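You operate a simulated robot arm through the tools that you are given. There is no shell and no other tool.

Carry out the task below with a simulated robot arm. There is one attempt and no reset: what you move stays moved.

## Task
Run the wiper board's window shut and wipe the finger marks off it.
Fine: window knob back to off before the wipe; use the green rag and put it back; leave the board's other switches as they are; leave the red supply knob. What is to be rubbed or washed off counts as gone when no trace of it is left.

It is judged by the outcome, as a careful person would: the job done as asked, and still so three seconds after it is handed in. It fails if anything else is knocked over, pushed out of place, dropped, spilled or broken.

## Robot
A 6-joint arm with a two-finger gripper, fixed in place. Base frame: the origin is on the floor under the middle of its stand, x ahead of it, y to its left, z up. Units: mm, rad, N and s.
It reaches about 1417 mm from its shoulder. Its first joint turns from -2.897 to 2.897 rad. Payload 3.43 kg.
The TCP is the grasp point between the finger pads, 20 mm short of the fingertips. In the tool frame z runs along the fingers and y along their closing line. The gripper opens to 190 mm; its body begins 248 mm behind the TCP.
Orientation is told as [roll, pitch, yaw] about the base's x, y, z axes, in that order, counted from this pose: with the fingers straight down and closing along the base's y, the tool's x points along the base's -x, its y along +y and its z along -z.

## Interface
- The arm moves only by the tool send_rows. Its argument "increments" is a list of rows, each an object of numbers (a shift or turn left out is 0, a gripper value left out holds the last): "dx", "dy", "dz": the shift along the base's x, y, z in mm; "ax", "ay", "az": the turn, a rotation vector about the base's x, y, z in rad. In form: [{"dx": .., "dy": .., "dz": .., "ax": .., "ay": .., "az": ..}, ...]. A call has 1 to 20 rows; each row is the pose to reach, as a shift and turn from the pose commanded when the call began. "jaw" is the opening in per cent of the stroke, from 0 (shut) to 100 (fully open), set as the call begins (left out, the last holds). Rows are played at 5 a second. More than 50 mm and 0.15 rad between two rows, or a gripper value outside its range, and nothing of the call is played. Where a pose cannot be reached the arm comes as near as it can. A force on the tool above 50 N (or 10 N above the force at the start of the call, whichever is more), or a blocked arm, ends the call early, and 0.2 s more pass. Each finger travels about 153 mm/s and halts on what it meets, pressing with about 36 N; the grip force reading is that of the motor and also rises with nothing between the fingers. The clock runs only during rows and for 0.2 s after the last one: add rows that repeat a pose to give the fingers time. The reply holds the time, the measured pose of the TCP, the force on the tool along the base axes, the opening and the grip force, in the units named above and with some noise, with the torque about the TCP (base axes, N m) and any sound that the robot's microphone picked up, and new pictures: "show" is both (left out), scene, wrist or none.
- Cameras (640 x 400 px; columns grow to the right, rows downward): "scene" is fixed at [218.7, -500.4, 1655.3]; the picture's right is [0.52, -0.85, 0.00], its down [-0.48, -0.30, -0.82] and it looks along [0.70, 0.43, -0.57] (base axes); focal length 356 px, centre (320, 200). "wrist" rides on the gripper at [70, -8, -288] in the tool frame; the picture's right is [0.12, 0.99, 0.00], its down [-0.96, 0.11, -0.25] and it looks along [-0.25, 0.03, 0.97] (tool axes); focal length 261 px, centre (320, 200). There is no depth. A picture from a camera that has moved, and an enlarged one, comes with that camera's place and axes in the base frame and with its lens.
- raise_lower(by): moves the trunk up (or, below 0, down) by that many mm; the arm rides with it, the base frame stays. It gives what a move gives, with no picture.
- zoom(camera, box): a new picture of the part [left, top, right, bottom] of that camera's present view, enlarged. No time passes.
- hand_in(): hands the job in; it is judged then, once.

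Places have to be worked out from the pictures, the camera data and where the tool is seen. Open the gripper and draw the arm clear of the work before you hand the job in, unless the task says otherwise.

The tools are called by a JSON object that holds its "op" and its "data". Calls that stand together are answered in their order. send_rows: Moves the arm, as the interface text tells. Its arguments: {"type":"object","properties":{"increments":{"type":"array","items":{"type":"object","properties":{"dx":{"type":"number"},"dy":{"type":"number"},"dz":{"type":"number"},"ax":{"type":"number"},"ay":{"type":"number"},"az":{"type":"number"}}}},"jaw":{"type":"number"},"show":{"type":"string","enum":["both","scene","wrist","none"]}},"required":["increments"]} The other tools are called the same way: raise_lower (by) moves the trunk up or down; zoom (camera, box) takes an enlarged picture of a part of a camera's view; hand_in () hands the job in.

At the start:

```text
time_s: 0.0
tool_pos: [600.7, -170.6, 1443.0]
tcp_rot: [-0.001, -0.002, -0.001]
ft_force: [0.0, -0.1, 0.0]
moment: [-0.01, 0.03, 0.0]
finger_gap: 190.0
gripper_force: 0.1
trunk travel left (down, up): [-375.0, 65.0]
```

scene: 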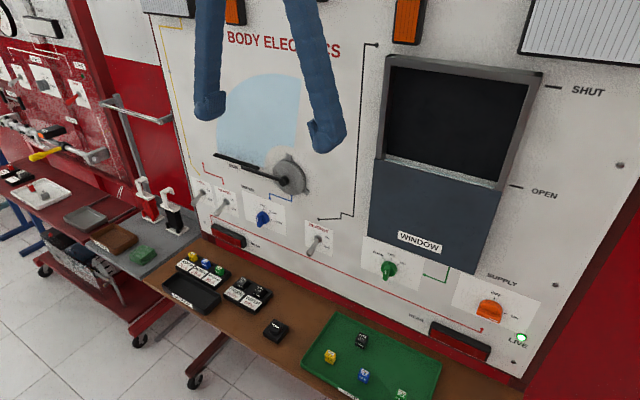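
wrist: 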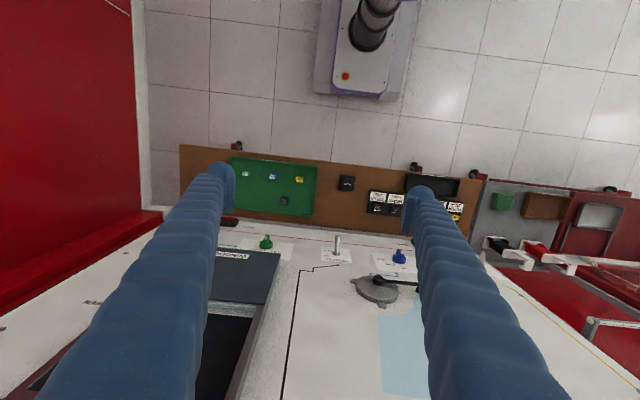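

I start by looking closely at the board, the window, the knobs, and the bench to find the rag and finger marks.

{"op": "zoom", "data": {"camera": "scene", "box": [340, 40, 640, 228]}}

{"op": "zoom", "data": {"camera": "scene", "box": [340, 212, 640, 400]}}

{"op": "zoom", "data": {"camera": "scene", "box": [0, 160, 300, 348]}}

{"op": "zoom", "data": {"camera": "scene", "box": [180, 120, 380, 245]}}

{"op": "zoom", "data": {"camera": "wrist", "box": [160, 120, 640, 400]}}

```text
2.13 times, centred on (490, 134) of scene
camera zoom: at [218.7, -500.4, 1655.3], right [0.52, -0.85, 0.0], down [-0.48, -0.3, -0.82], along [0.7, 0.43, -0.57], focal length 758 px, centre (-42, 340)
```

zoom: 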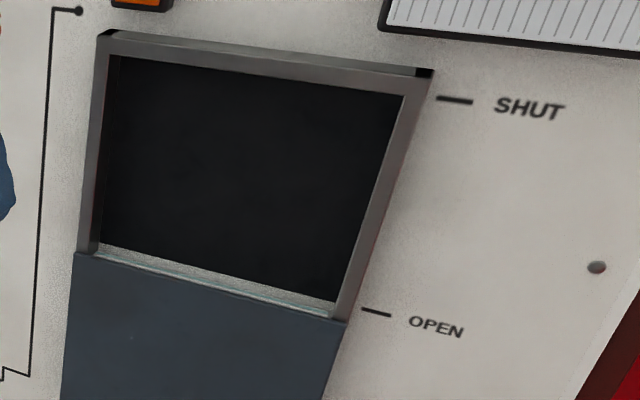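

```text
2.13 times, centred on (490, 306) of scene
camera zoom: at [218.7, -500.4, 1655.3], right [0.52, -0.85, 0.0], down [-0.48, -0.3, -0.82], along [0.7, 0.43, -0.57], focal length 758 px, centre (-42, -26)
```

zoom: 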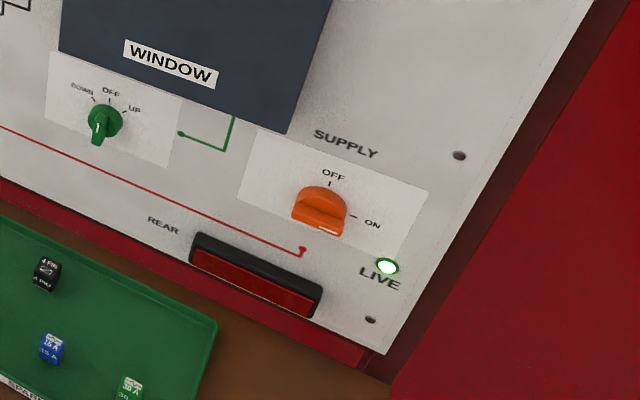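

```text
2.13 times, centred on (150, 254) of scene
camera zoom: at [218.7, -500.4, 1655.3], right [0.52, -0.85, 0.0], down [-0.48, -0.3, -0.82], along [0.7, 0.43, -0.57], focal length 758 px, centre (682, 85)
```

zoom: 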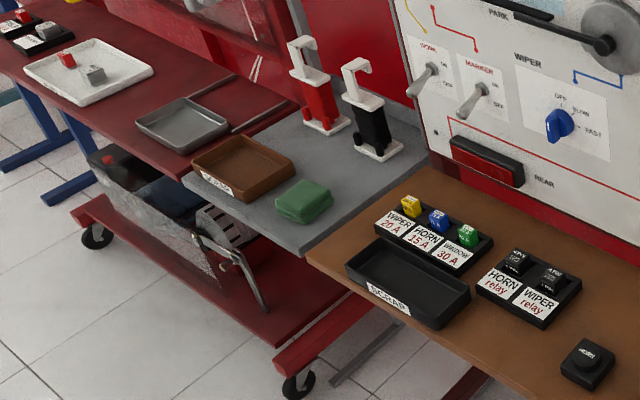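

```text
3.20 times, centred on (280, 182) of scene
camera zoom: at [218.7, -500.4, 1655.3], right [0.52, -0.85, 0.0], down [-0.48, -0.3, -0.82], along [0.7, 0.43, -0.57], focal length 1141 px, centre (448, 256)
```

zoom: 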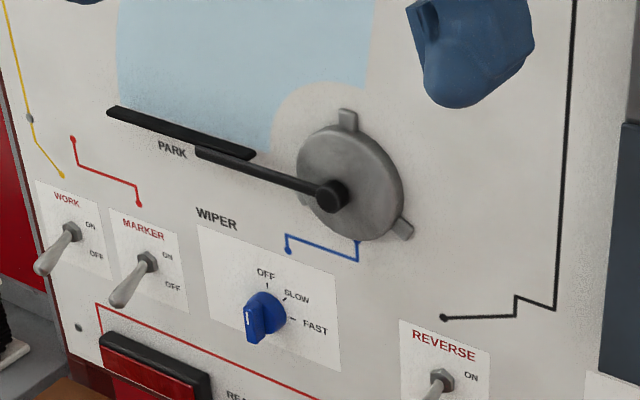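

```text
1.33 times, centred on (400, 260) of wrist
camera zoom: at [530.0, -179.1, 1731.2], right [-0.12, 0.99, 0.0], down [0.96, 0.11, 0.25], along [0.25, 0.03, -0.97], focal length 348 px, centre (213, 120)
```

zoom: 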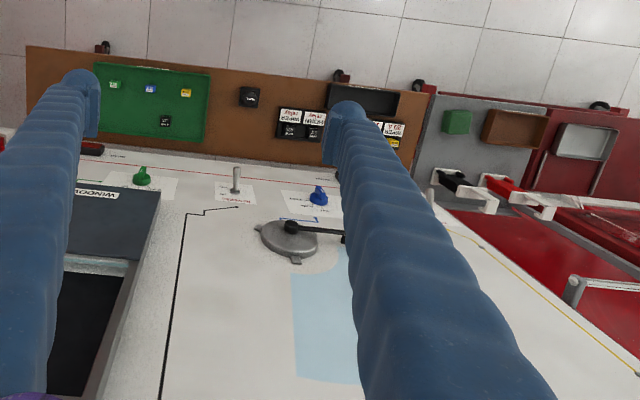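

The triangulated window knob is near (877,-308,980), the green rag near (713,584,711) on the grey table, and the window opening spans y≈-250..-490, z≈1280..1495. I zoom in further to read the knob positions and the rag's outline.

{"op": "zoom", "data": {"camera": "scene", "box": [350, 235, 430, 285]}}

{"op": "zoom", "data": {"camera": "scene", "box": [100, 225, 180, 275]}}

{"op": "zoom", "data": {"camera": "scene", "box": [450, 270, 546, 330]}}

{"op": "zoom", "data": {"camera": "wrist", "box": [220, 210, 316, 270]}}

{"op": "zoom", "data": {"camera": "wrist", "box": [450, 170, 578, 250]}}

{"op": "zoom", "data": {"camera": "scene", "box": [360, 40, 560, 200]}}

```text
8.00 times, centred on (390, 260) of scene
camera zoom: at [218.7, -500.4, 1655.3], right [0.52, -0.85, 0.0], down [-0.48, -0.3, -0.82], along [0.7, 0.43, -0.57], focal length 2852 px, centre (-240, -280)
```

zoom: 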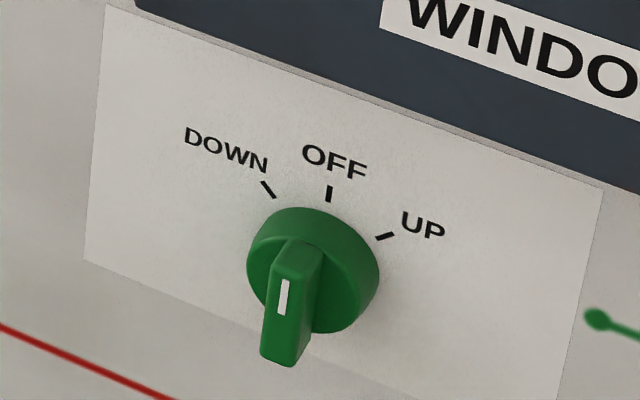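

```text
8.00 times, centred on (140, 250) of scene
camera zoom: at [218.7, -500.4, 1655.3], right [0.52, -0.85, 0.0], down [-0.48, -0.3, -0.82], along [0.7, 0.43, -0.57], focal length 2852 px, centre (1760, -200)
```

zoom: 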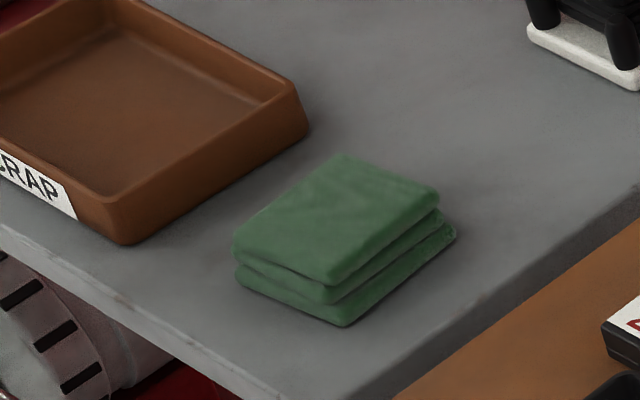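

```text
6.67 times, centred on (498, 300) of scene
camera zoom: at [218.7, -500.4, 1655.3], right [0.52, -0.85, 0.0], down [-0.48, -0.3, -0.82], along [0.7, 0.43, -0.57], focal length 2377 px, centre (-867, -467)
```

zoom: 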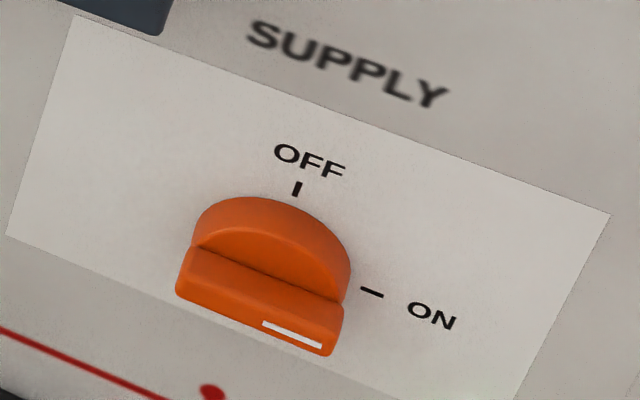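

```text
6.67 times, centred on (268, 240) of wrist
camera zoom: at [530.0, -179.1, 1731.2], right [-0.12, 0.99, 0.0], down [0.96, 0.11, 0.25], along [0.25, 0.03, -0.97], focal length 1738 px, centre (667, -67)
```

zoom: 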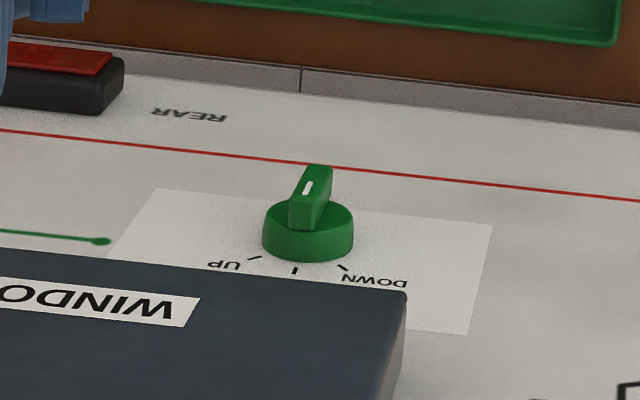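

```text
5.00 times, centred on (514, 210) of wrist
camera zoom: at [530.0, -179.1, 1731.2], right [-0.12, 0.99, 0.0], down [0.96, 0.11, 0.25], along [0.25, 0.03, -0.97], focal length 1303 px, centre (-650, 150)
```

zoom: 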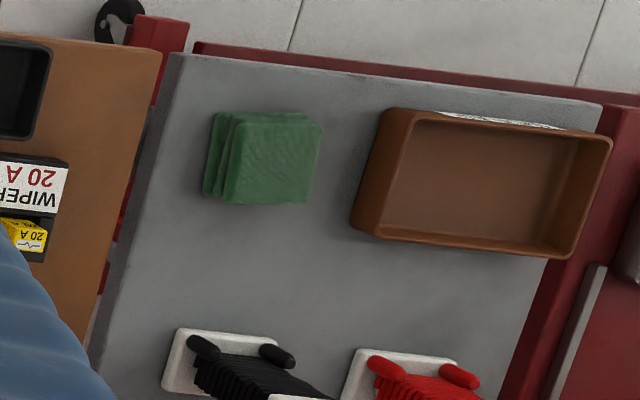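

```text
2.50 times, centred on (460, 120) of scene
camera zoom: at [218.7, -500.4, 1655.3], right [0.52, -0.85, 0.0], down [-0.48, -0.3, -0.82], along [0.7, 0.43, -0.57], focal length 891 px, centre (-30, 400)
```

zoom: 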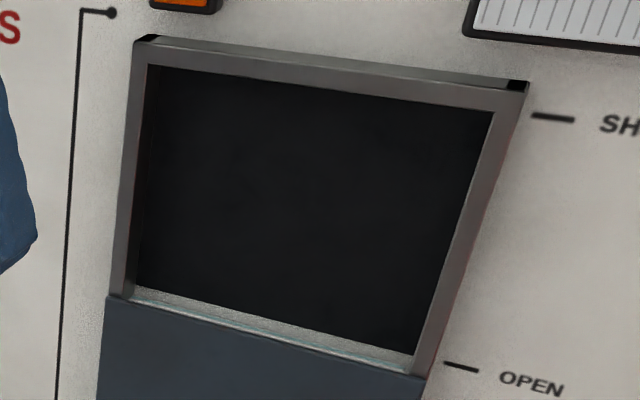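

The knob bar is upright (OFF), with UP 45° clockwise seen from the front; its axis is about (y -304, z 960) with the bar face near x 868. I swing the gripper to point at the board (+x) while lowering, staying about 150 mm clear of it.

{"op": "send_rows", "data": {"increments": [{"ay": -0.14, "dx": 5, "dz": -20}, {"ay": -0.28, "dx": 10, "dz": -40}, {"ay": -0.42, "dx": 15, "dz": -60}, {"ay": -0.56, "dx": 20, "dz": -80}, {"ay": -0.7, "dx": 25, "dz": -100}, {"ay": -0.84, "dx": 30, "dz": -120}], "jaw": 40}}

```text
time_s: 1.6
tool_pos: [585.9, -125.6, 1297.7]
tcp_rot: [0.074, -0.655, 0.057]
ft_force: [-0.8, 0.6, 0.3]
moment: [-0.04, -0.04, -0.04]
finger_gap: 76.0
gripper_force: 0.0
out of reach, approached as far as the arm can: row 5, 6
trunk travel left (down, up): [-375.0, 65.0]
stopped in row 6: the arm was blocked; the commanded pose is now the measured one
camera wrist: at [357.1, -168.3, 1480.6], right [-0.2, 0.98, -0.01], down [0.6, 0.13, 0.79], along [0.78, 0.15, -0.61], focal length 261 px, centre (320, 200)
```

scene: 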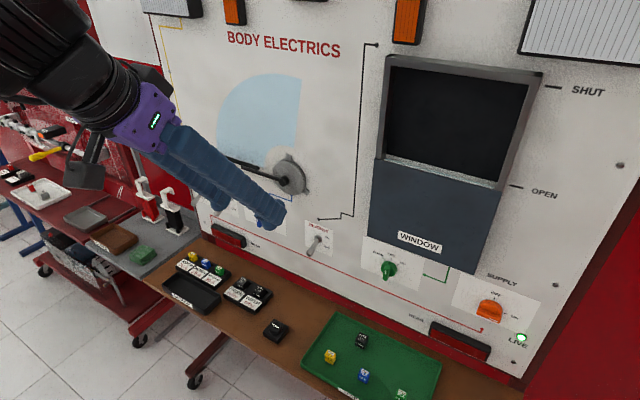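
wrist: 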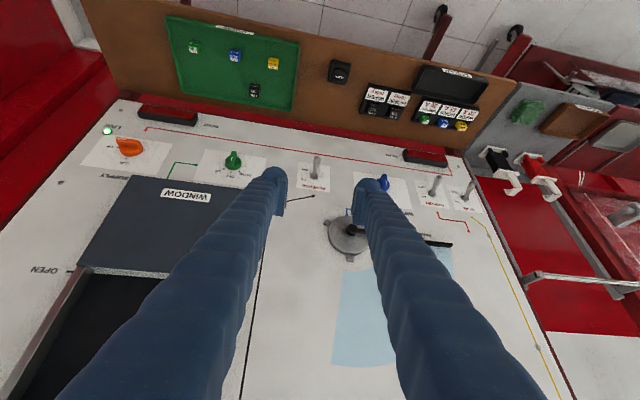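

The arm was blocked while too folded near its base; the fingers are at (586,-126,1298) and clear of everything. I move the gripper forward first and straighten out the small roll/yaw, before turning further.

{"op": "send_rows", "data": {"increments": [{"dx": 35, "dy": -10}, {"dx": 70, "dy": -25, "ax": -0.02, "az": -0.03}, {"dx": 105, "dy": -45, "ax": -0.04, "az": -0.07}, {"dx": 130, "dy": -75, "ax": -0.059, "az": -0.102}]}}

```text
time_s: 2.6
tool_pos: [718.1, -200.0, 1295.9]
tcp_rot: [0.002, -0.654, 0.001]
ft_force: [0.3, 0.2, -0.1]
moment: [0.05, -0.01, 0.01]
finger_gap: 76.1
gripper_force: 0.1
trunk travel left (down, up): [-375.0, 65.0]
camera wrist: at [486.4, -210.4, 1481.6], right [-0.1, 0.99, -0.07], down [0.61, 0.12, 0.78], along [0.78, 0.03, -0.62], focal length 261 px, centre (320, 200)
```

scene: 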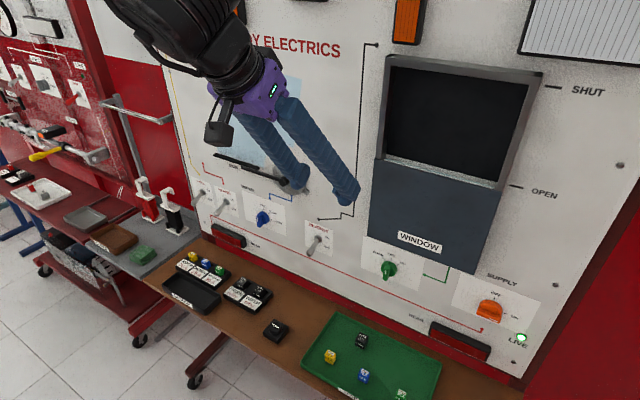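
wrist: 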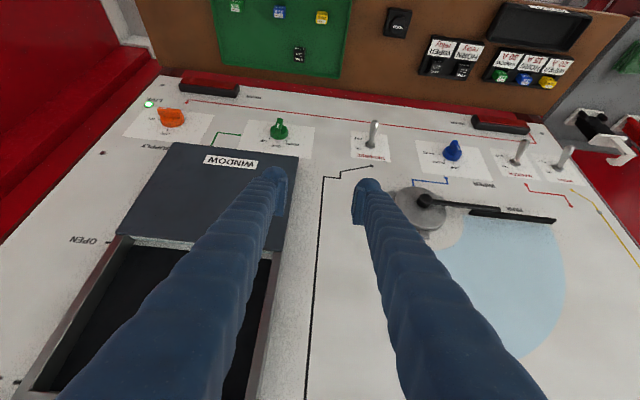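

That worked. Now I continue pitching to horizontal in smaller steps while dropping slightly.

{"op": "send_rows", "data": {"increments": [{"ay": -0.13, "dx": 5, "dy": -8, "dz": -20}, {"ay": -0.26, "dx": 10, "dy": -16, "dz": -40}, {"ay": -0.39, "dx": 15, "dy": -24, "dz": -60}, {"ay": -0.52, "dx": 20, "dy": -32, "dz": -80}, {"ay": -0.65, "dx": 25, "dy": -40, "dz": -100}, {"ay": -0.78, "dx": 30, "dy": -48, "dz": -120}, {"ay": -0.917, "dx": 35, "dy": -56, "dz": -140}]}}

```text
time_s: 4.2
tool_pos: [832.9, -332.3, 1253.3]
tcp_rot: [0.837, -1.428, -0.783]
ft_force: [-23.2, -7.6, 5.5]
moment: [0.06, -0.18, -1.6]
finger_gap: 80.4
gripper_force: 4.2
out of reach, approached as far as the arm can: row 1, 3, 4, 5, 6, 7
trunk travel left (down, up): [-375.0, 65.0]
stopped in row 7: the force on the tool passed its limit at 155 N (the readings are from after the stop); the commanded pose is now the measured one
camera wrist: at [539.1, -350.4, 1210.0], right [-0.06, 1.0, -0.01], down [-0.15, 0.0, 0.99], along [0.99, 0.06, 0.15], focal length 261 px, centre (320, 200)
```

scene: 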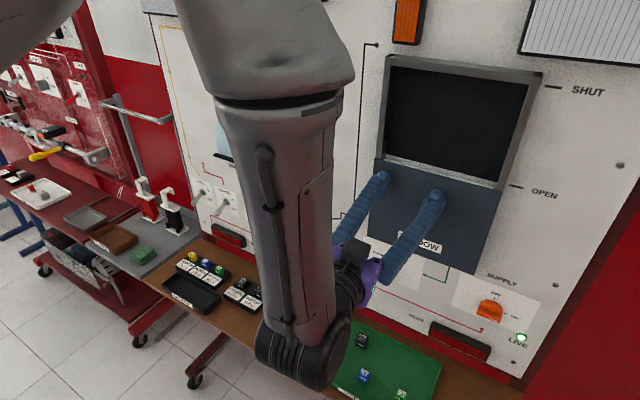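
wrist: 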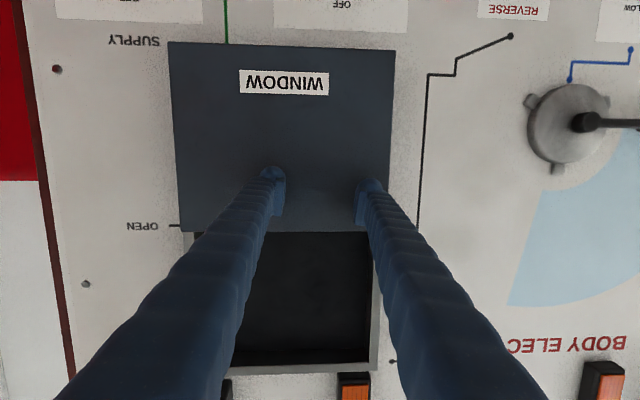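

The arm changed configuration and bumped the lower cover; the gripper now nearly points at the board. I back straight off from the cover in small steps and check that all is still in order.

{"op": "send_rows", "data": {"increments": [{"dx": -10}, {"dx": -25}, {"dx": -40}, {"dx": -55}]}}

```text
time_s: 5.2
tool_pos: [790.4, -344.2, 1263.1]
tcp_rot: [0.853, -1.41, -0.787]
ft_force: [0.2, -0.2, -0.4]
moment: [-0.01, 0.0, 0.02]
finger_gap: 76.0
gripper_force: 0.0
out of reach, approached as far as the arm can: row 2, 3, 4
trunk travel left (down, up): [-375.0, 65.0]
camera wrist: at [497.5, -365.4, 1222.4], right [-0.07, 1.0, 0.0], down [-0.14, -0.01, 0.99], along [0.99, 0.07, 0.14], focal length 261 px, centre (320, 200)
```

scene: 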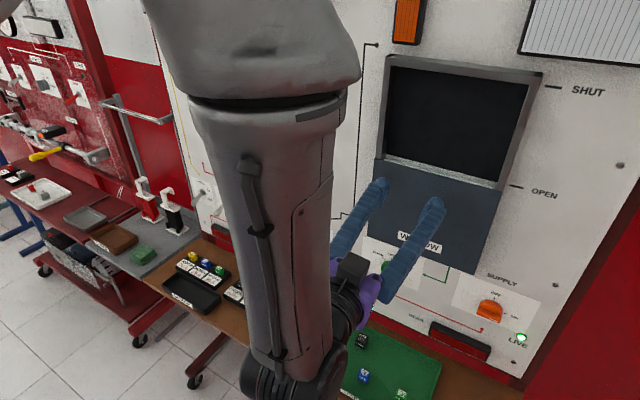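
wrist: 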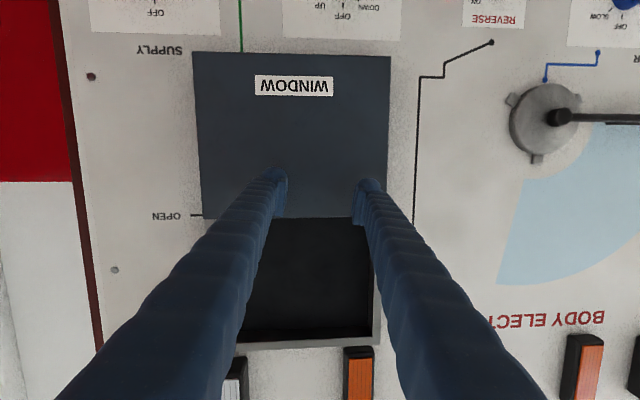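

The fingers are clear of the cover now (tips about x 810), and nothing looks disturbed. The arm works poorly when folded in, so I lower the trunk by 290 mm, keeping the joint posture, to bring the fingers to knob height.

{"op": "raise_lower", "data": {"by": -100}}

```text
time_s: 6.5
tool_pos: [790.6, -343.0, 1163.3]
tcp_rot: [0.851, -1.41, -0.789]
ft_force: [-0.3, 0.3, 0.7]
moment: [0.02, 0.01, 0.02]
finger_gap: 75.9
gripper_force: 0.1
trunk travel left (down, up): [-275.0, 165.0]
```

The trunk lowered as expected with the pose unchanged. I continue down another 190 mm.

{"op": "raise_lower", "data": {"by": -190}}

{"op": "zoom", "data": {"camera": "scene", "box": [0, 0, 640, 400]}}

{"op": "zoom", "data": {"camera": "wrist", "box": [0, 0, 640, 400]}}

```text
time_s: 8.6
tool_pos: [790.8, -344.0, 973.3]
tcp_rot: [0.852, -1.41, -0.788]
ft_force: [0.6, 0.2, 0.3]
moment: [0.01, 0.03, -0.01]
finger_gap: 76.0
gripper_force: 0.0
trunk travel left (down, up): [-85.0, 355.0]
```

```text
1.00 times, centred on (320, 200) of scene (not enlarged: the box is as wide or as high as the picture)
camera zoom: at [218.7, -500.4, 1655.3], right [0.52, -0.85, 0.0], down [-0.48, -0.3, -0.82], along [0.7, 0.43, -0.57], focal length 356 px, centre (320, 200)
```

zoom: 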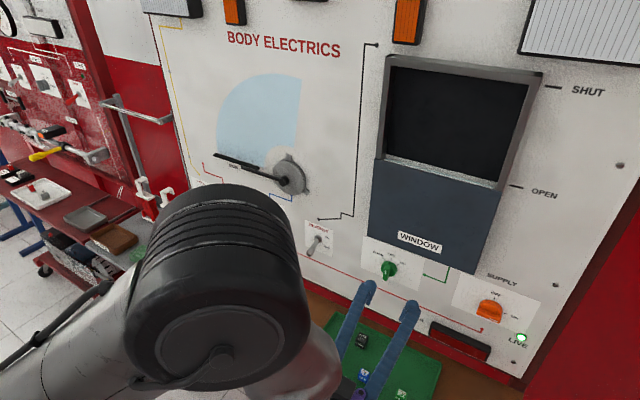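

```text
1.00 times, centred on (320, 200) of wrist (not enlarged: the box is as wide or as high as the picture)
camera zoom: at [497.7, -365.2, 932.4], right [-0.07, 1.0, 0.0], down [-0.14, -0.01, 0.99], along [0.99, 0.07, 0.14], focal length 261 px, centre (320, 200)
```

zoom: 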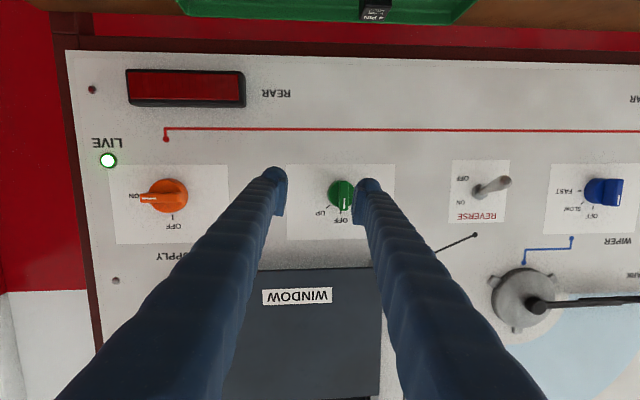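

The fingers are at knob height and the wrist camera faces the board squarely. I zoom on the knob to fix its axis precisely.

{"op": "zoom", "data": {"camera": "wrist", "box": [290, 160, 400, 229]}}

{"op": "zoom", "data": {"camera": "scene", "box": [310, 240, 470, 340]}}

```text
5.80 times, centred on (345, 194) of wrist
camera zoom: at [497.7, -365.2, 932.4], right [-0.07, 1.0, 0.0], down [-0.14, -0.01, 0.99], along [0.99, 0.07, 0.14], focal length 1511 px, centre (175, 232)
```

zoom: 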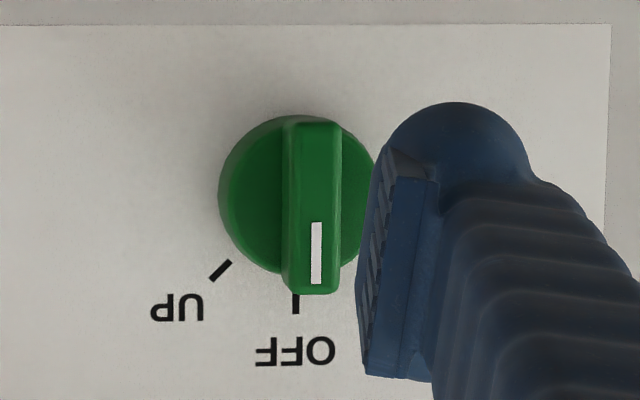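

```text
4.00 times, centred on (390, 290) of scene
camera zoom: at [218.7, -500.4, 1655.3], right [0.52, -0.85, 0.0], down [-0.48, -0.3, -0.82], along [0.7, 0.43, -0.57], focal length 1426 px, centre (40, -160)
```

zoom: 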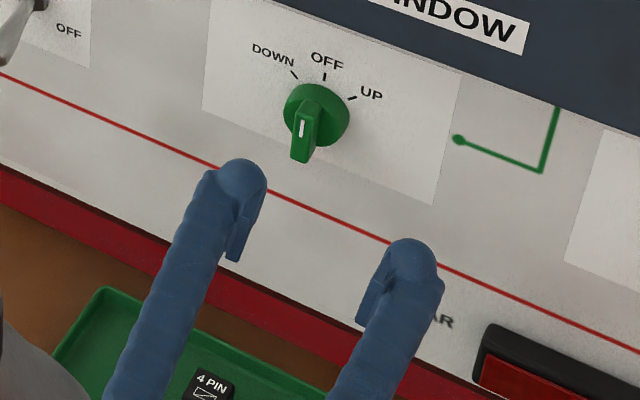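

The two views now agree: knob axis about (y -305, z 977), bar front near x 852-860, disc front near x 880. I align the tool squarely with +x in small steps, still well short of the board, and see what pose results.

{"op": "send_rows", "data": {"increments": [{"dx": 5, "ax": -0.03, "ay": -0.025, "az": -0.016}, {"dx": 10, "dy": 5, "ax": -0.06, "ay": -0.05, "az": -0.032}, {"dx": 15, "dy": 10, "ax": -0.09, "ay": -0.08, "az": -0.048}, {"dx": 20, "dy": 15, "ax": -0.12, "ay": -0.105, "az": -0.064}], "jaw": 30}}

```text
time_s: 9.6
tool_pos: [804.0, -353.3, 981.7]
tcp_rot: [0.85, -1.435, -0.796]
ft_force: [0.1, -0.5, -0.4]
moment: [0.01, 0.0, -0.02]
finger_gap: 57.0
gripper_force: 0.1
out of reach, approached as far as the arm can: row 1, 2, 3, 4
trunk travel left (down, up): [-85.0, 355.0]
camera wrist: at [511.5, -371.9, 936.0], right [-0.06, 1.0, -0.02], down [-0.16, 0.01, 0.99], along [0.99, 0.06, 0.16], focal length 261 px, centre (320, 200)
```

scene: 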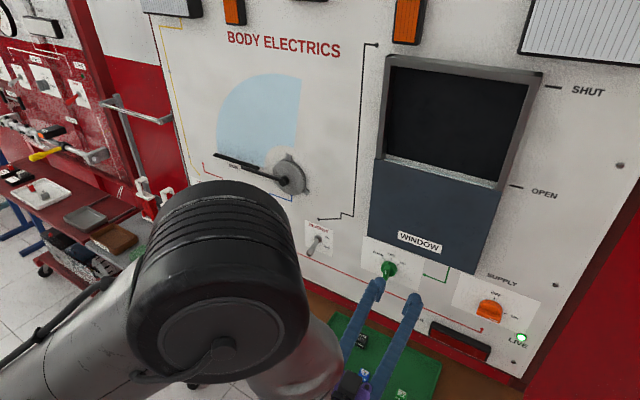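
wrist: 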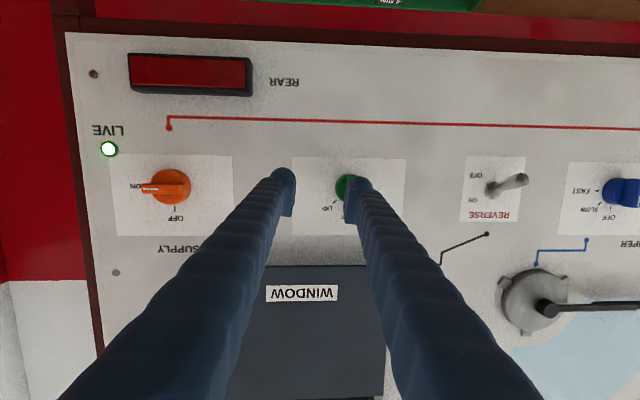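

The commands are being limited because the arm folds too tightly when its wrist sits level with the shoulder. I raise the trunk again so the shoulder is higher, and will reach down to the knob with the arm instead.

{"op": "raise_lower", "data": {"by": 260}}

```text
time_s: 12.3
tool_pos: [804.3, -353.0, 1241.3]
tcp_rot: [0.849, -1.435, -0.795]
ft_force: [0.4, 0.2, 0.5]
moment: [0.02, -0.03, -0.01]
finger_gap: 57.1
gripper_force: 0.0
trunk travel left (down, up): [-345.0, 95.0]
```

Now I lower the tool with the arm by 120 mm, without advancing toward the board, and check how it tracks.

{"op": "send_rows", "data": {"increments": [{"dz": -30}, {"dz": -60}, {"dz": -90}, {"dz": -120}]}}

```text
time_s: 13.3
tool_pos: [829.1, -380.8, 1136.9]
tcp_rot: [0.916, -1.405, -0.845]
ft_force: [0.3, -0.6, 0.1]
moment: [-0.01, -0.04, 0.04]
finger_gap: 56.8
gripper_force: 0.0
out of reach, approached as far as the arm can: row 1, 2, 3, 4
trunk travel left (down, up): [-345.0, 95.0]
camera wrist: at [535.3, -402.3, 1094.6], right [-0.08, 1.0, 0.01], down [-0.15, -0.02, 0.99], along [0.99, 0.07, 0.15], focal length 261 px, centre (320, 200)
```

scene: 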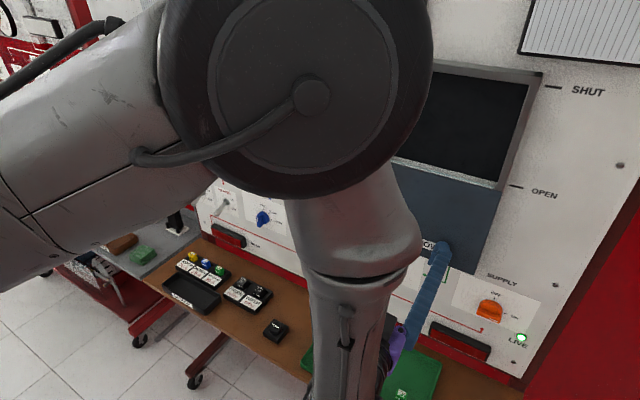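
wrist: 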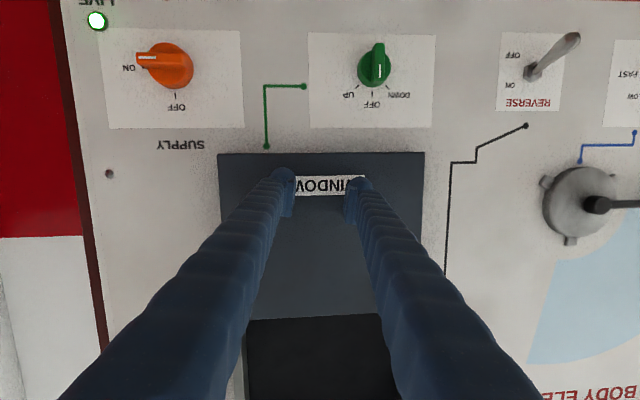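

The limit behaves like a minimum distance from the shoulder, which seems to sit near z≈960 now; so the work must be well above the shoulder. I lift the tool with the arm and draw it back from the cover, then will drop the trunk fully.

{"op": "send_rows", "data": {"increments": [{"dz": 30, "dx": -5}, {"dz": 60, "dx": -15}, {"dz": 90, "dx": -25}, {"dz": 120, "dx": -35}, {"dz": 150, "dx": -45}]}}

```text
time_s: 14.5
tool_pos: [782.8, -376.9, 1288.8]
tcp_rot: [0.85, -1.437, -0.793]
ft_force: [-0.6, 0.0, 0.1]
moment: [0.0, 0.04, -0.01]
finger_gap: 57.2
gripper_force: 0.0
out of reach, approached as far as the arm can: row 1
trunk travel left (down, up): [-345.0, 95.0]
camera wrist: at [490.0, -396.2, 1243.2], right [-0.06, 1.0, -0.02], down [-0.16, 0.01, 0.99], along [0.98, 0.06, 0.16], focal length 261 px, centre (320, 200)
```

scene: 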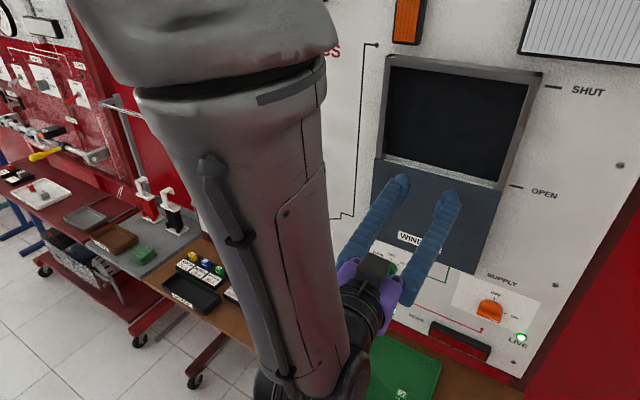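
wrist: 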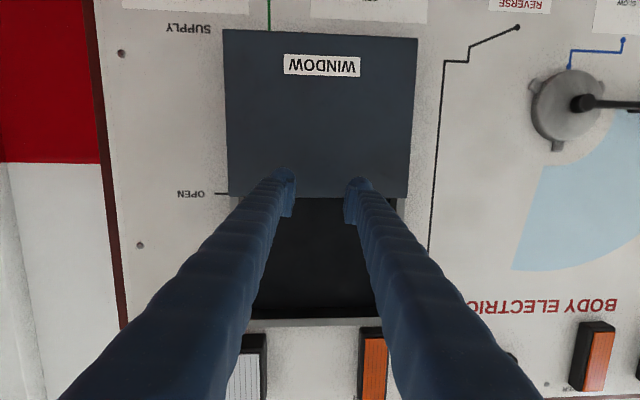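

Now rows are reachable again. I raise further, shift sideways to the knob's y, and level the tool (small downward tilt kept for comfort).

{"op": "send_rows", "data": {"increments": [{"dz": 30}, {"dz": 60, "dy": 15}, {"dz": 90, "dy": 30, "ax": -0.03, "ay": 0.02, "az": -0.02}, {"dz": 100, "dy": 50, "ax": -0.06, "ay": 0.04, "az": -0.04}, {"dz": 100, "dy": 72, "ax": -0.1, "ay": 0.06, "az": -0.057}], "show": "wrist"}}

```text
time_s: 15.7
tool_pos: [781.5, -305.0, 1389.8]
tcp_rot: [0.014, -1.419, -0.025]
ft_force: [-0.9, 1.0, 0.2]
moment: [0.0, 0.04, -0.01]
finger_gap: 56.9
gripper_force: 0.0
trunk travel left (down, up): [-345.0, 95.0]
camera wrist: at [486.6, -311.1, 1362.0], right [-0.01, 0.99, -0.12], down [-0.1, 0.11, 0.99], along [1.0, 0.02, 0.1], focal length 261 px, centre (320, 200)
```

wrist: 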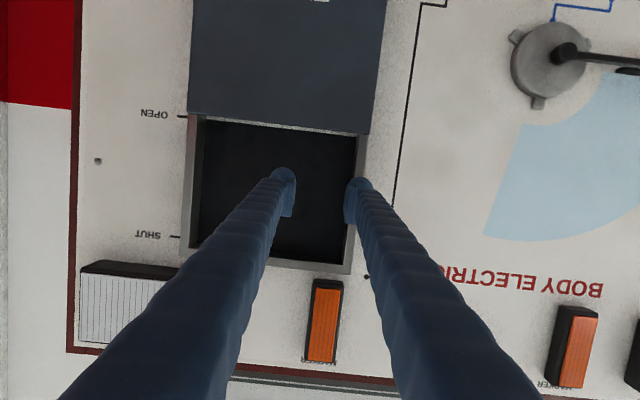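

The pose is now reached cleanly at (781,-305,1390). Tips at x≈801 are clear of the board, so I lower the trunk 345 mm.

{"op": "raise_lower", "data": {"by": -345}}

{"op": "zoom", "data": {"camera": "wrist", "box": [0, 0, 640, 400]}}

{"op": "zoom", "data": {"camera": "scene", "box": [0, 0, 640, 400]}}

```text
time_s: 19.1
tool_pos: [781.9, -306.3, 1043.2]
tcp_rot: [0.016, -1.419, -0.025]
ft_force: [-1.0, -0.4, 0.3]
moment: [-0.01, 0.01, 0.01]
finger_gap: 57.0
gripper_force: 0.1
trunk travel left (down, up): [0.0, 440.0]
```

```text
1.00 times, centred on (320, 200) of wrist (not enlarged: the box is as wide or as high as the picture)
camera zoom: at [487.0, -311.5, 1017.0], right [-0.01, 0.99, -0.12], down [-0.1, 0.11, 0.99], along [1.0, 0.02, 0.1], focal length 261 px, centre (320, 200)
```

zoom: 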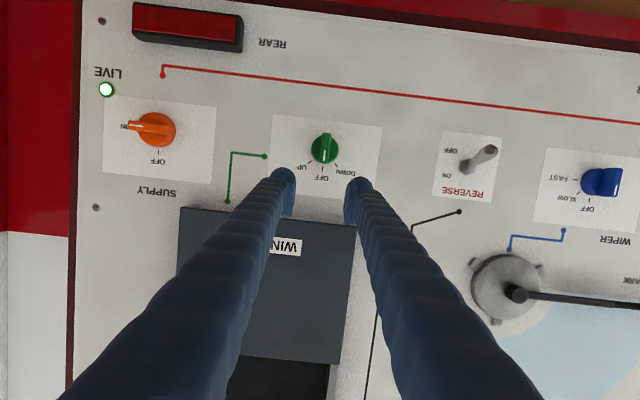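

```text
1.00 times, centred on (320, 200) of scene (not enlarged: the box is as wide or as high as the picture)
camera zoom: at [218.7, -500.4, 1655.3], right [0.52, -0.85, 0.0], down [-0.48, -0.3, -0.82], along [0.7, 0.43, -0.57], focal length 356 px, centre (320, 200)
```

zoom: 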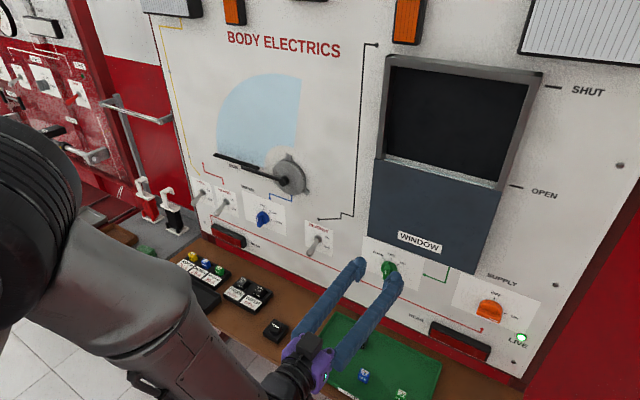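

The fingers are now directly in front of and slightly above the knob. I zoom in to refine the knob position from this view.

{"op": "zoom", "data": {"camera": "wrist", "box": [264, 110, 384, 185]}}

{"op": "zoom", "data": {"camera": "scene", "box": [330, 230, 458, 310]}}

```text
5.33 times, centred on (324, 148) of wrist
camera zoom: at [487.0, -311.5, 1017.0], right [-0.01, 0.99, -0.12], down [-0.1, 0.11, 0.99], along [1.0, 0.02, 0.1], focal length 1390 px, centre (299, 480)
```

zoom: 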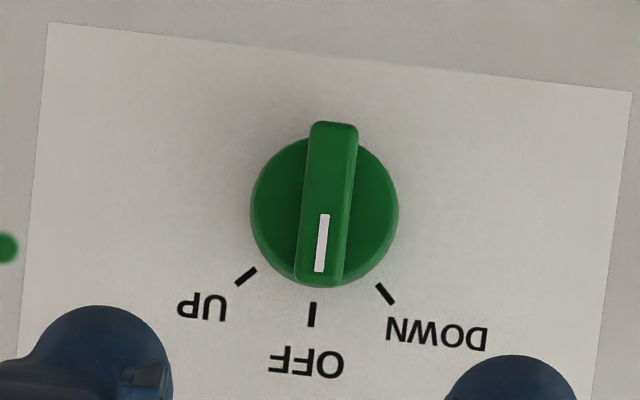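

```text
5.00 times, centred on (394, 270) of scene
camera zoom: at [218.7, -500.4, 1655.3], right [0.52, -0.85, 0.0], down [-0.48, -0.3, -0.82], along [0.7, 0.43, -0.57], focal length 1782 px, centre (-50, -150)
```

zoom: 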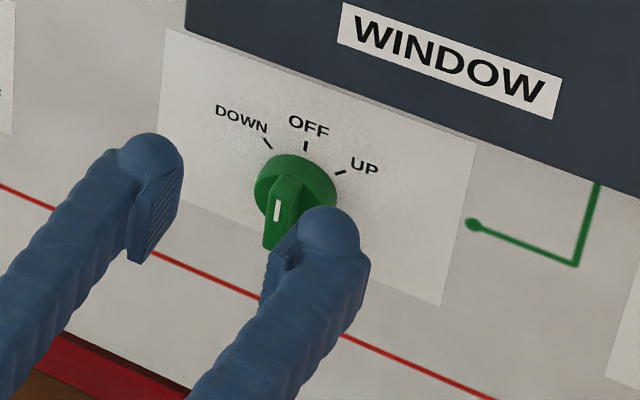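

Both views put the knob axis at y≈-305, z≈980, disc radius 21 mm, bar about 12 mm wide. I drop to knob height and narrow the jaw to about 36 mm, stopping short of the bar.

{"op": "send_rows", "data": {"increments": [{"dz": -20, "dx": 5}, {"dz": -40, "dx": 15, "dy": 1}, {"dz": -62, "dx": 25, "dy": 1}, {"dz": -62, "dx": 25, "dy": 1}], "jaw": 19}}

```text
time_s: 20.1
tool_pos: [812.0, -308.6, 988.1]
tcp_rot: [0.073, -1.414, -0.078]
ft_force: [-0.3, 0.0, 0.1]
moment: [-0.01, -0.02, 0.01]
finger_gap: 36.3
gripper_force: 0.0
out of reach, approached as far as the arm can: row 3, 4
trunk travel left (down, up): [0.0, 440.0]
camera wrist: at [515.2, -315.4, 962.4], right [-0.01, 0.99, -0.11], down [-0.09, 0.1, 0.99], along [1.0, 0.02, 0.09], focal length 261 px, centre (320, 200)
```

scene: 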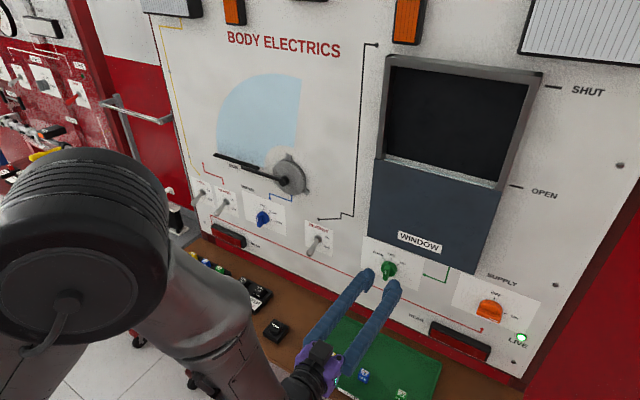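
wrist: 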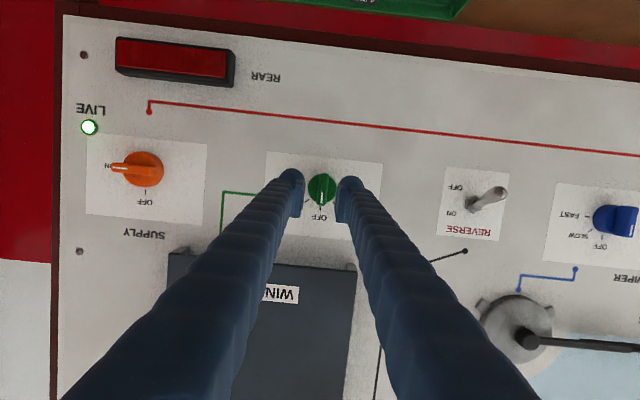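

It is right on the edge of reach; adding a bit more downward tilt and moving forward should relieve that. I advance to where the fingertips just reach the bar's front.

{"op": "send_rows", "data": {"increments": [{"dx": 7, "ay": 0.03, "dz": 0}, {"dx": 14, "ay": 0.06, "dz": -1}, {"dx": 20, "ay": 0.09, "dz": -1}, {"dx": 20, "ay": 0.09, "dz": -1}]}}

```text
time_s: 21.1
tool_pos: [830.6, -308.0, 986.2]
tcp_rot: [0.005, -1.331, -0.015]
ft_force: [-0.1, -0.3, -0.2]
moment: [0.02, 0.02, 0.03]
finger_gap: 36.0
gripper_force: 0.1
trunk travel left (down, up): [0.0, 440.0]
camera wrist: at [534.2, -314.0, 986.3], right [-0.02, 0.99, -0.11], down [-0.01, 0.11, 0.99], along [1.0, 0.02, 0.01], focal length 261 px, centre (320, 200)
```

scene: 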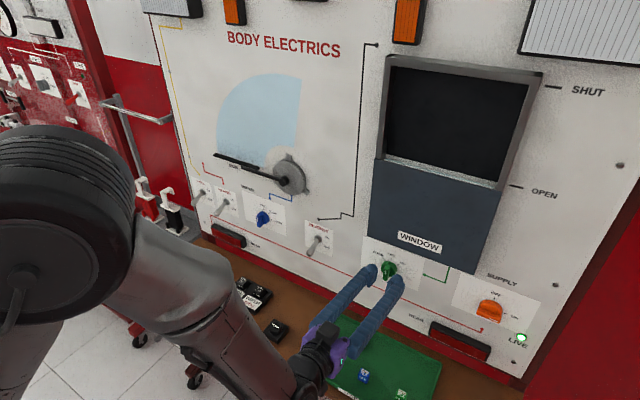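
wrist: 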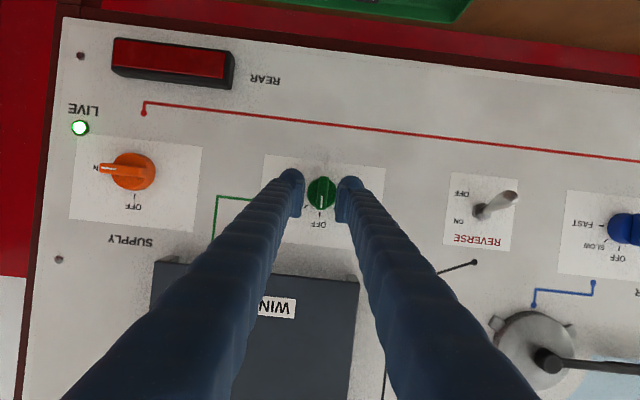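

Pose reached cleanly with tips at about (850,-308,981). I check how the fingers straddle the bar.

{"op": "zoom", "data": {"camera": "wrist", "box": [272, 155, 368, 215]}}

{"op": "zoom", "data": {"camera": "scene", "box": [346, 240, 426, 290]}}

```text
6.67 times, centred on (320, 185) of wrist
camera zoom: at [534.2, -314.0, 986.3], right [-0.02, 0.99, -0.11], down [-0.01, 0.11, 0.99], along [1.0, 0.02, 0.01], focal length 1738 px, centre (320, 300)
```

zoom: 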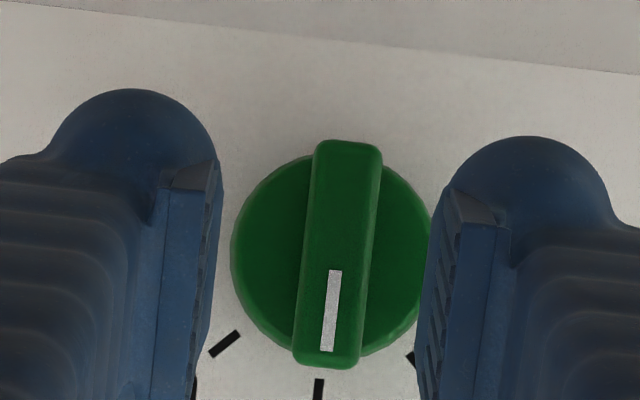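

```text
8.00 times, centred on (386, 265) of scene
camera zoom: at [218.7, -500.4, 1655.3], right [0.52, -0.85, 0.0], down [-0.48, -0.3, -0.82], along [0.7, 0.43, -0.57], focal length 2852 px, centre (-208, -320)
```

zoom: 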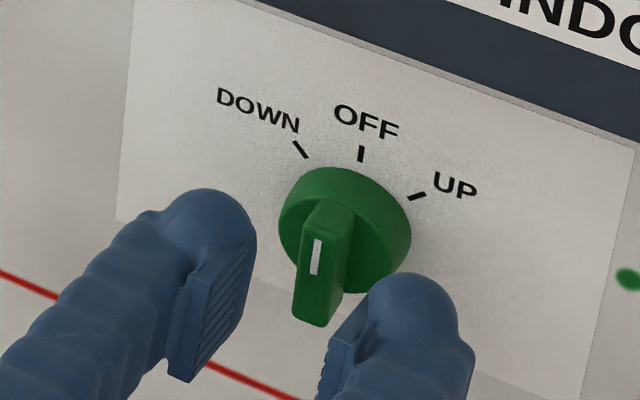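

The fingers straddle the bar, about 3 mm off-centre. I shift +3 mm in y and advance 18 mm, then check force.

{"op": "send_rows", "data": {"increments": [{"dy": 3}, {"dx": 6, "dy": 3}, {"dx": 12, "dy": 3}, {"dx": 18, "dy": 3}]}}

{"op": "zoom", "data": {"camera": "scene", "box": [346, 240, 426, 290]}}

{"op": "zoom", "data": {"camera": "wrist", "box": [272, 155, 368, 215]}}

```text
time_s: 22.1
tool_pos: [847.7, -304.4, 985.4]
tcp_rot: [0.006, -1.331, -0.015]
ft_force: [-0.2, 0.2, -0.9]
moment: [-0.02, -0.03, -0.01]
finger_gap: 35.9
gripper_force: 0.0
trunk travel left (down, up): [0.0, 440.0]
camera wrist: at [552.1, -311.2, 986.0], right [-0.02, 0.99, -0.11], down [-0.01, 0.11, 0.99], along [1.0, 0.02, 0.01], focal length 261 px, centre (320, 200)
```

scene: 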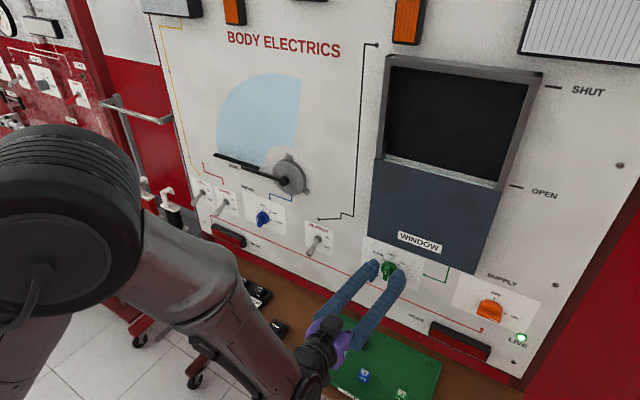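
wrist: 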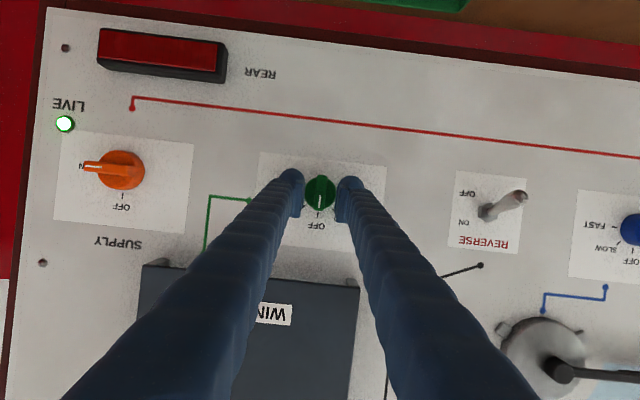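

```text
8.00 times, centred on (386, 265) of scene
camera zoom: at [218.7, -500.4, 1655.3], right [0.52, -0.85, 0.0], down [-0.48, -0.3, -0.82], along [0.7, 0.43, -0.57], focal length 2852 px, centre (-208, -320)
```

zoom: 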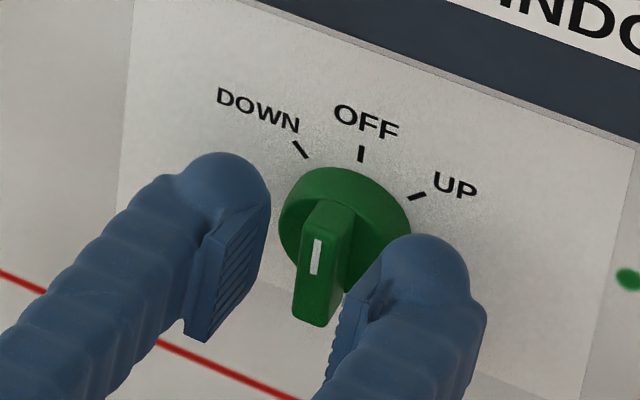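

```text
6.67 times, centred on (320, 185) of wrist
camera zoom: at [552.1, -311.2, 986.0], right [-0.02, 0.99, -0.11], down [-0.01, 0.11, 0.99], along [1.0, 0.02, 0.01], focal length 1738 px, centre (320, 300)
```

zoom: 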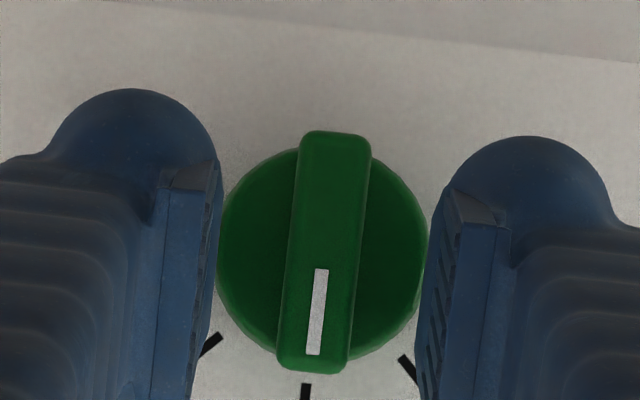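

The bar is now centred between the pads, no contact force. I advance another 5 mm and close the gripper on the bar.

{"op": "send_rows", "data": {"increments": [{"dx": 3}, {"dx": 5}, {"dx": 5}], "show": "none"}}

{"op": "send_rows", "data": {"increments": [{}, {}, {}], "jaw": 0}}

{"op": "zoom", "data": {"camera": "scene", "box": [346, 240, 426, 290]}}

{"op": "zoom", "data": {"camera": "wrist", "box": [272, 155, 368, 215]}}

```text
time_s: 22.9
tool_pos: [853.2, -305.1, 986.0]
tcp_rot: [0.005, -1.33, -0.016]
ft_force: [0.7, -0.3, -0.2]
moment: [-0.02, 0.0, -0.01]
finger_gap: 35.9
gripper_force: 0.1
trunk travel left (down, up): [0.0, 440.0]
```

```text
time_s: 23.7
tool_pos: [853.1, -305.4, 985.9]
tcp_rot: [0.008, -1.331, -0.018]
ft_force: [-9.8, 1.3, -0.9]
moment: [0.02, 0.04, 0.1]
finger_gap: 12.0
gripper_force: 45.1
trunk travel left (down, up): [0.0, 440.0]
camera wrist: at [556.1, -310.9, 986.1], right [-0.02, 0.99, -0.11], down [-0.01, 0.11, 0.99], along [1.0, 0.02, 0.01], focal length 261 px, centre (320, 200)
```

scene: 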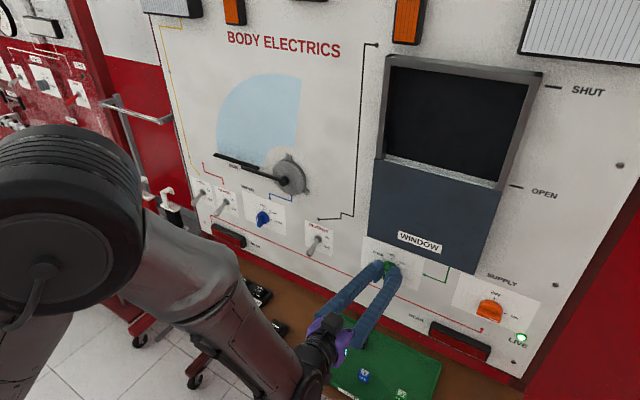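
wrist: 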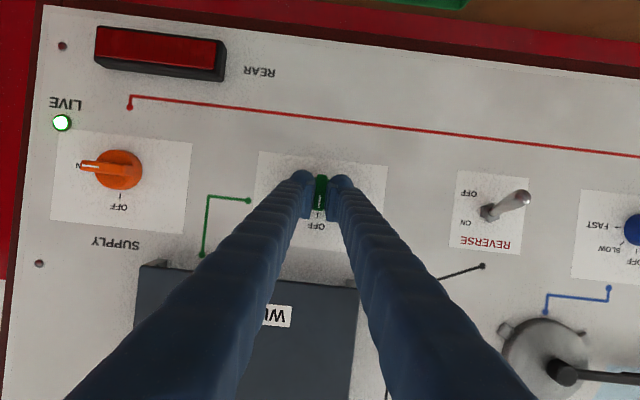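

```text
8.00 times, centred on (386, 265) of scene
camera zoom: at [218.7, -500.4, 1655.3], right [0.52, -0.85, 0.0], down [-0.48, -0.3, -0.82], along [0.7, 0.43, -0.57], focal length 2852 px, centre (-208, -320)
```

zoom: 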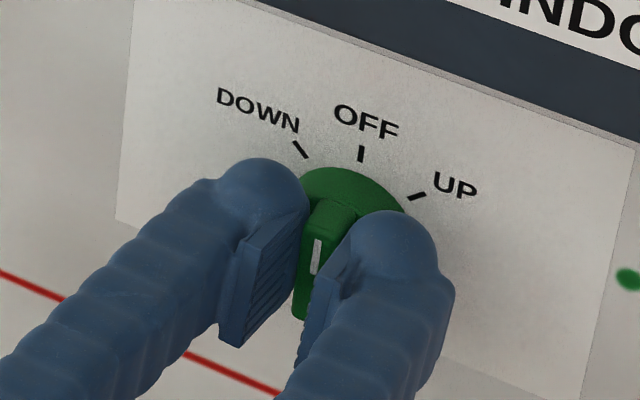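

```text
6.67 times, centred on (320, 185) of wrist
camera zoom: at [556.1, -310.9, 986.1], right [-0.02, 0.99, -0.11], down [-0.01, 0.11, 0.99], along [1.0, 0.02, 0.01], focal length 1738 px, centre (320, 300)
```

zoom: 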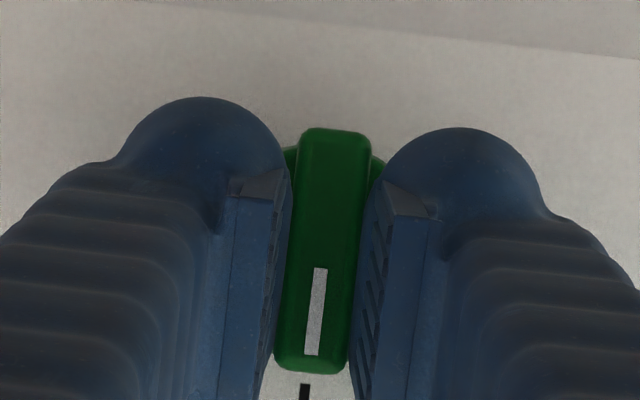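

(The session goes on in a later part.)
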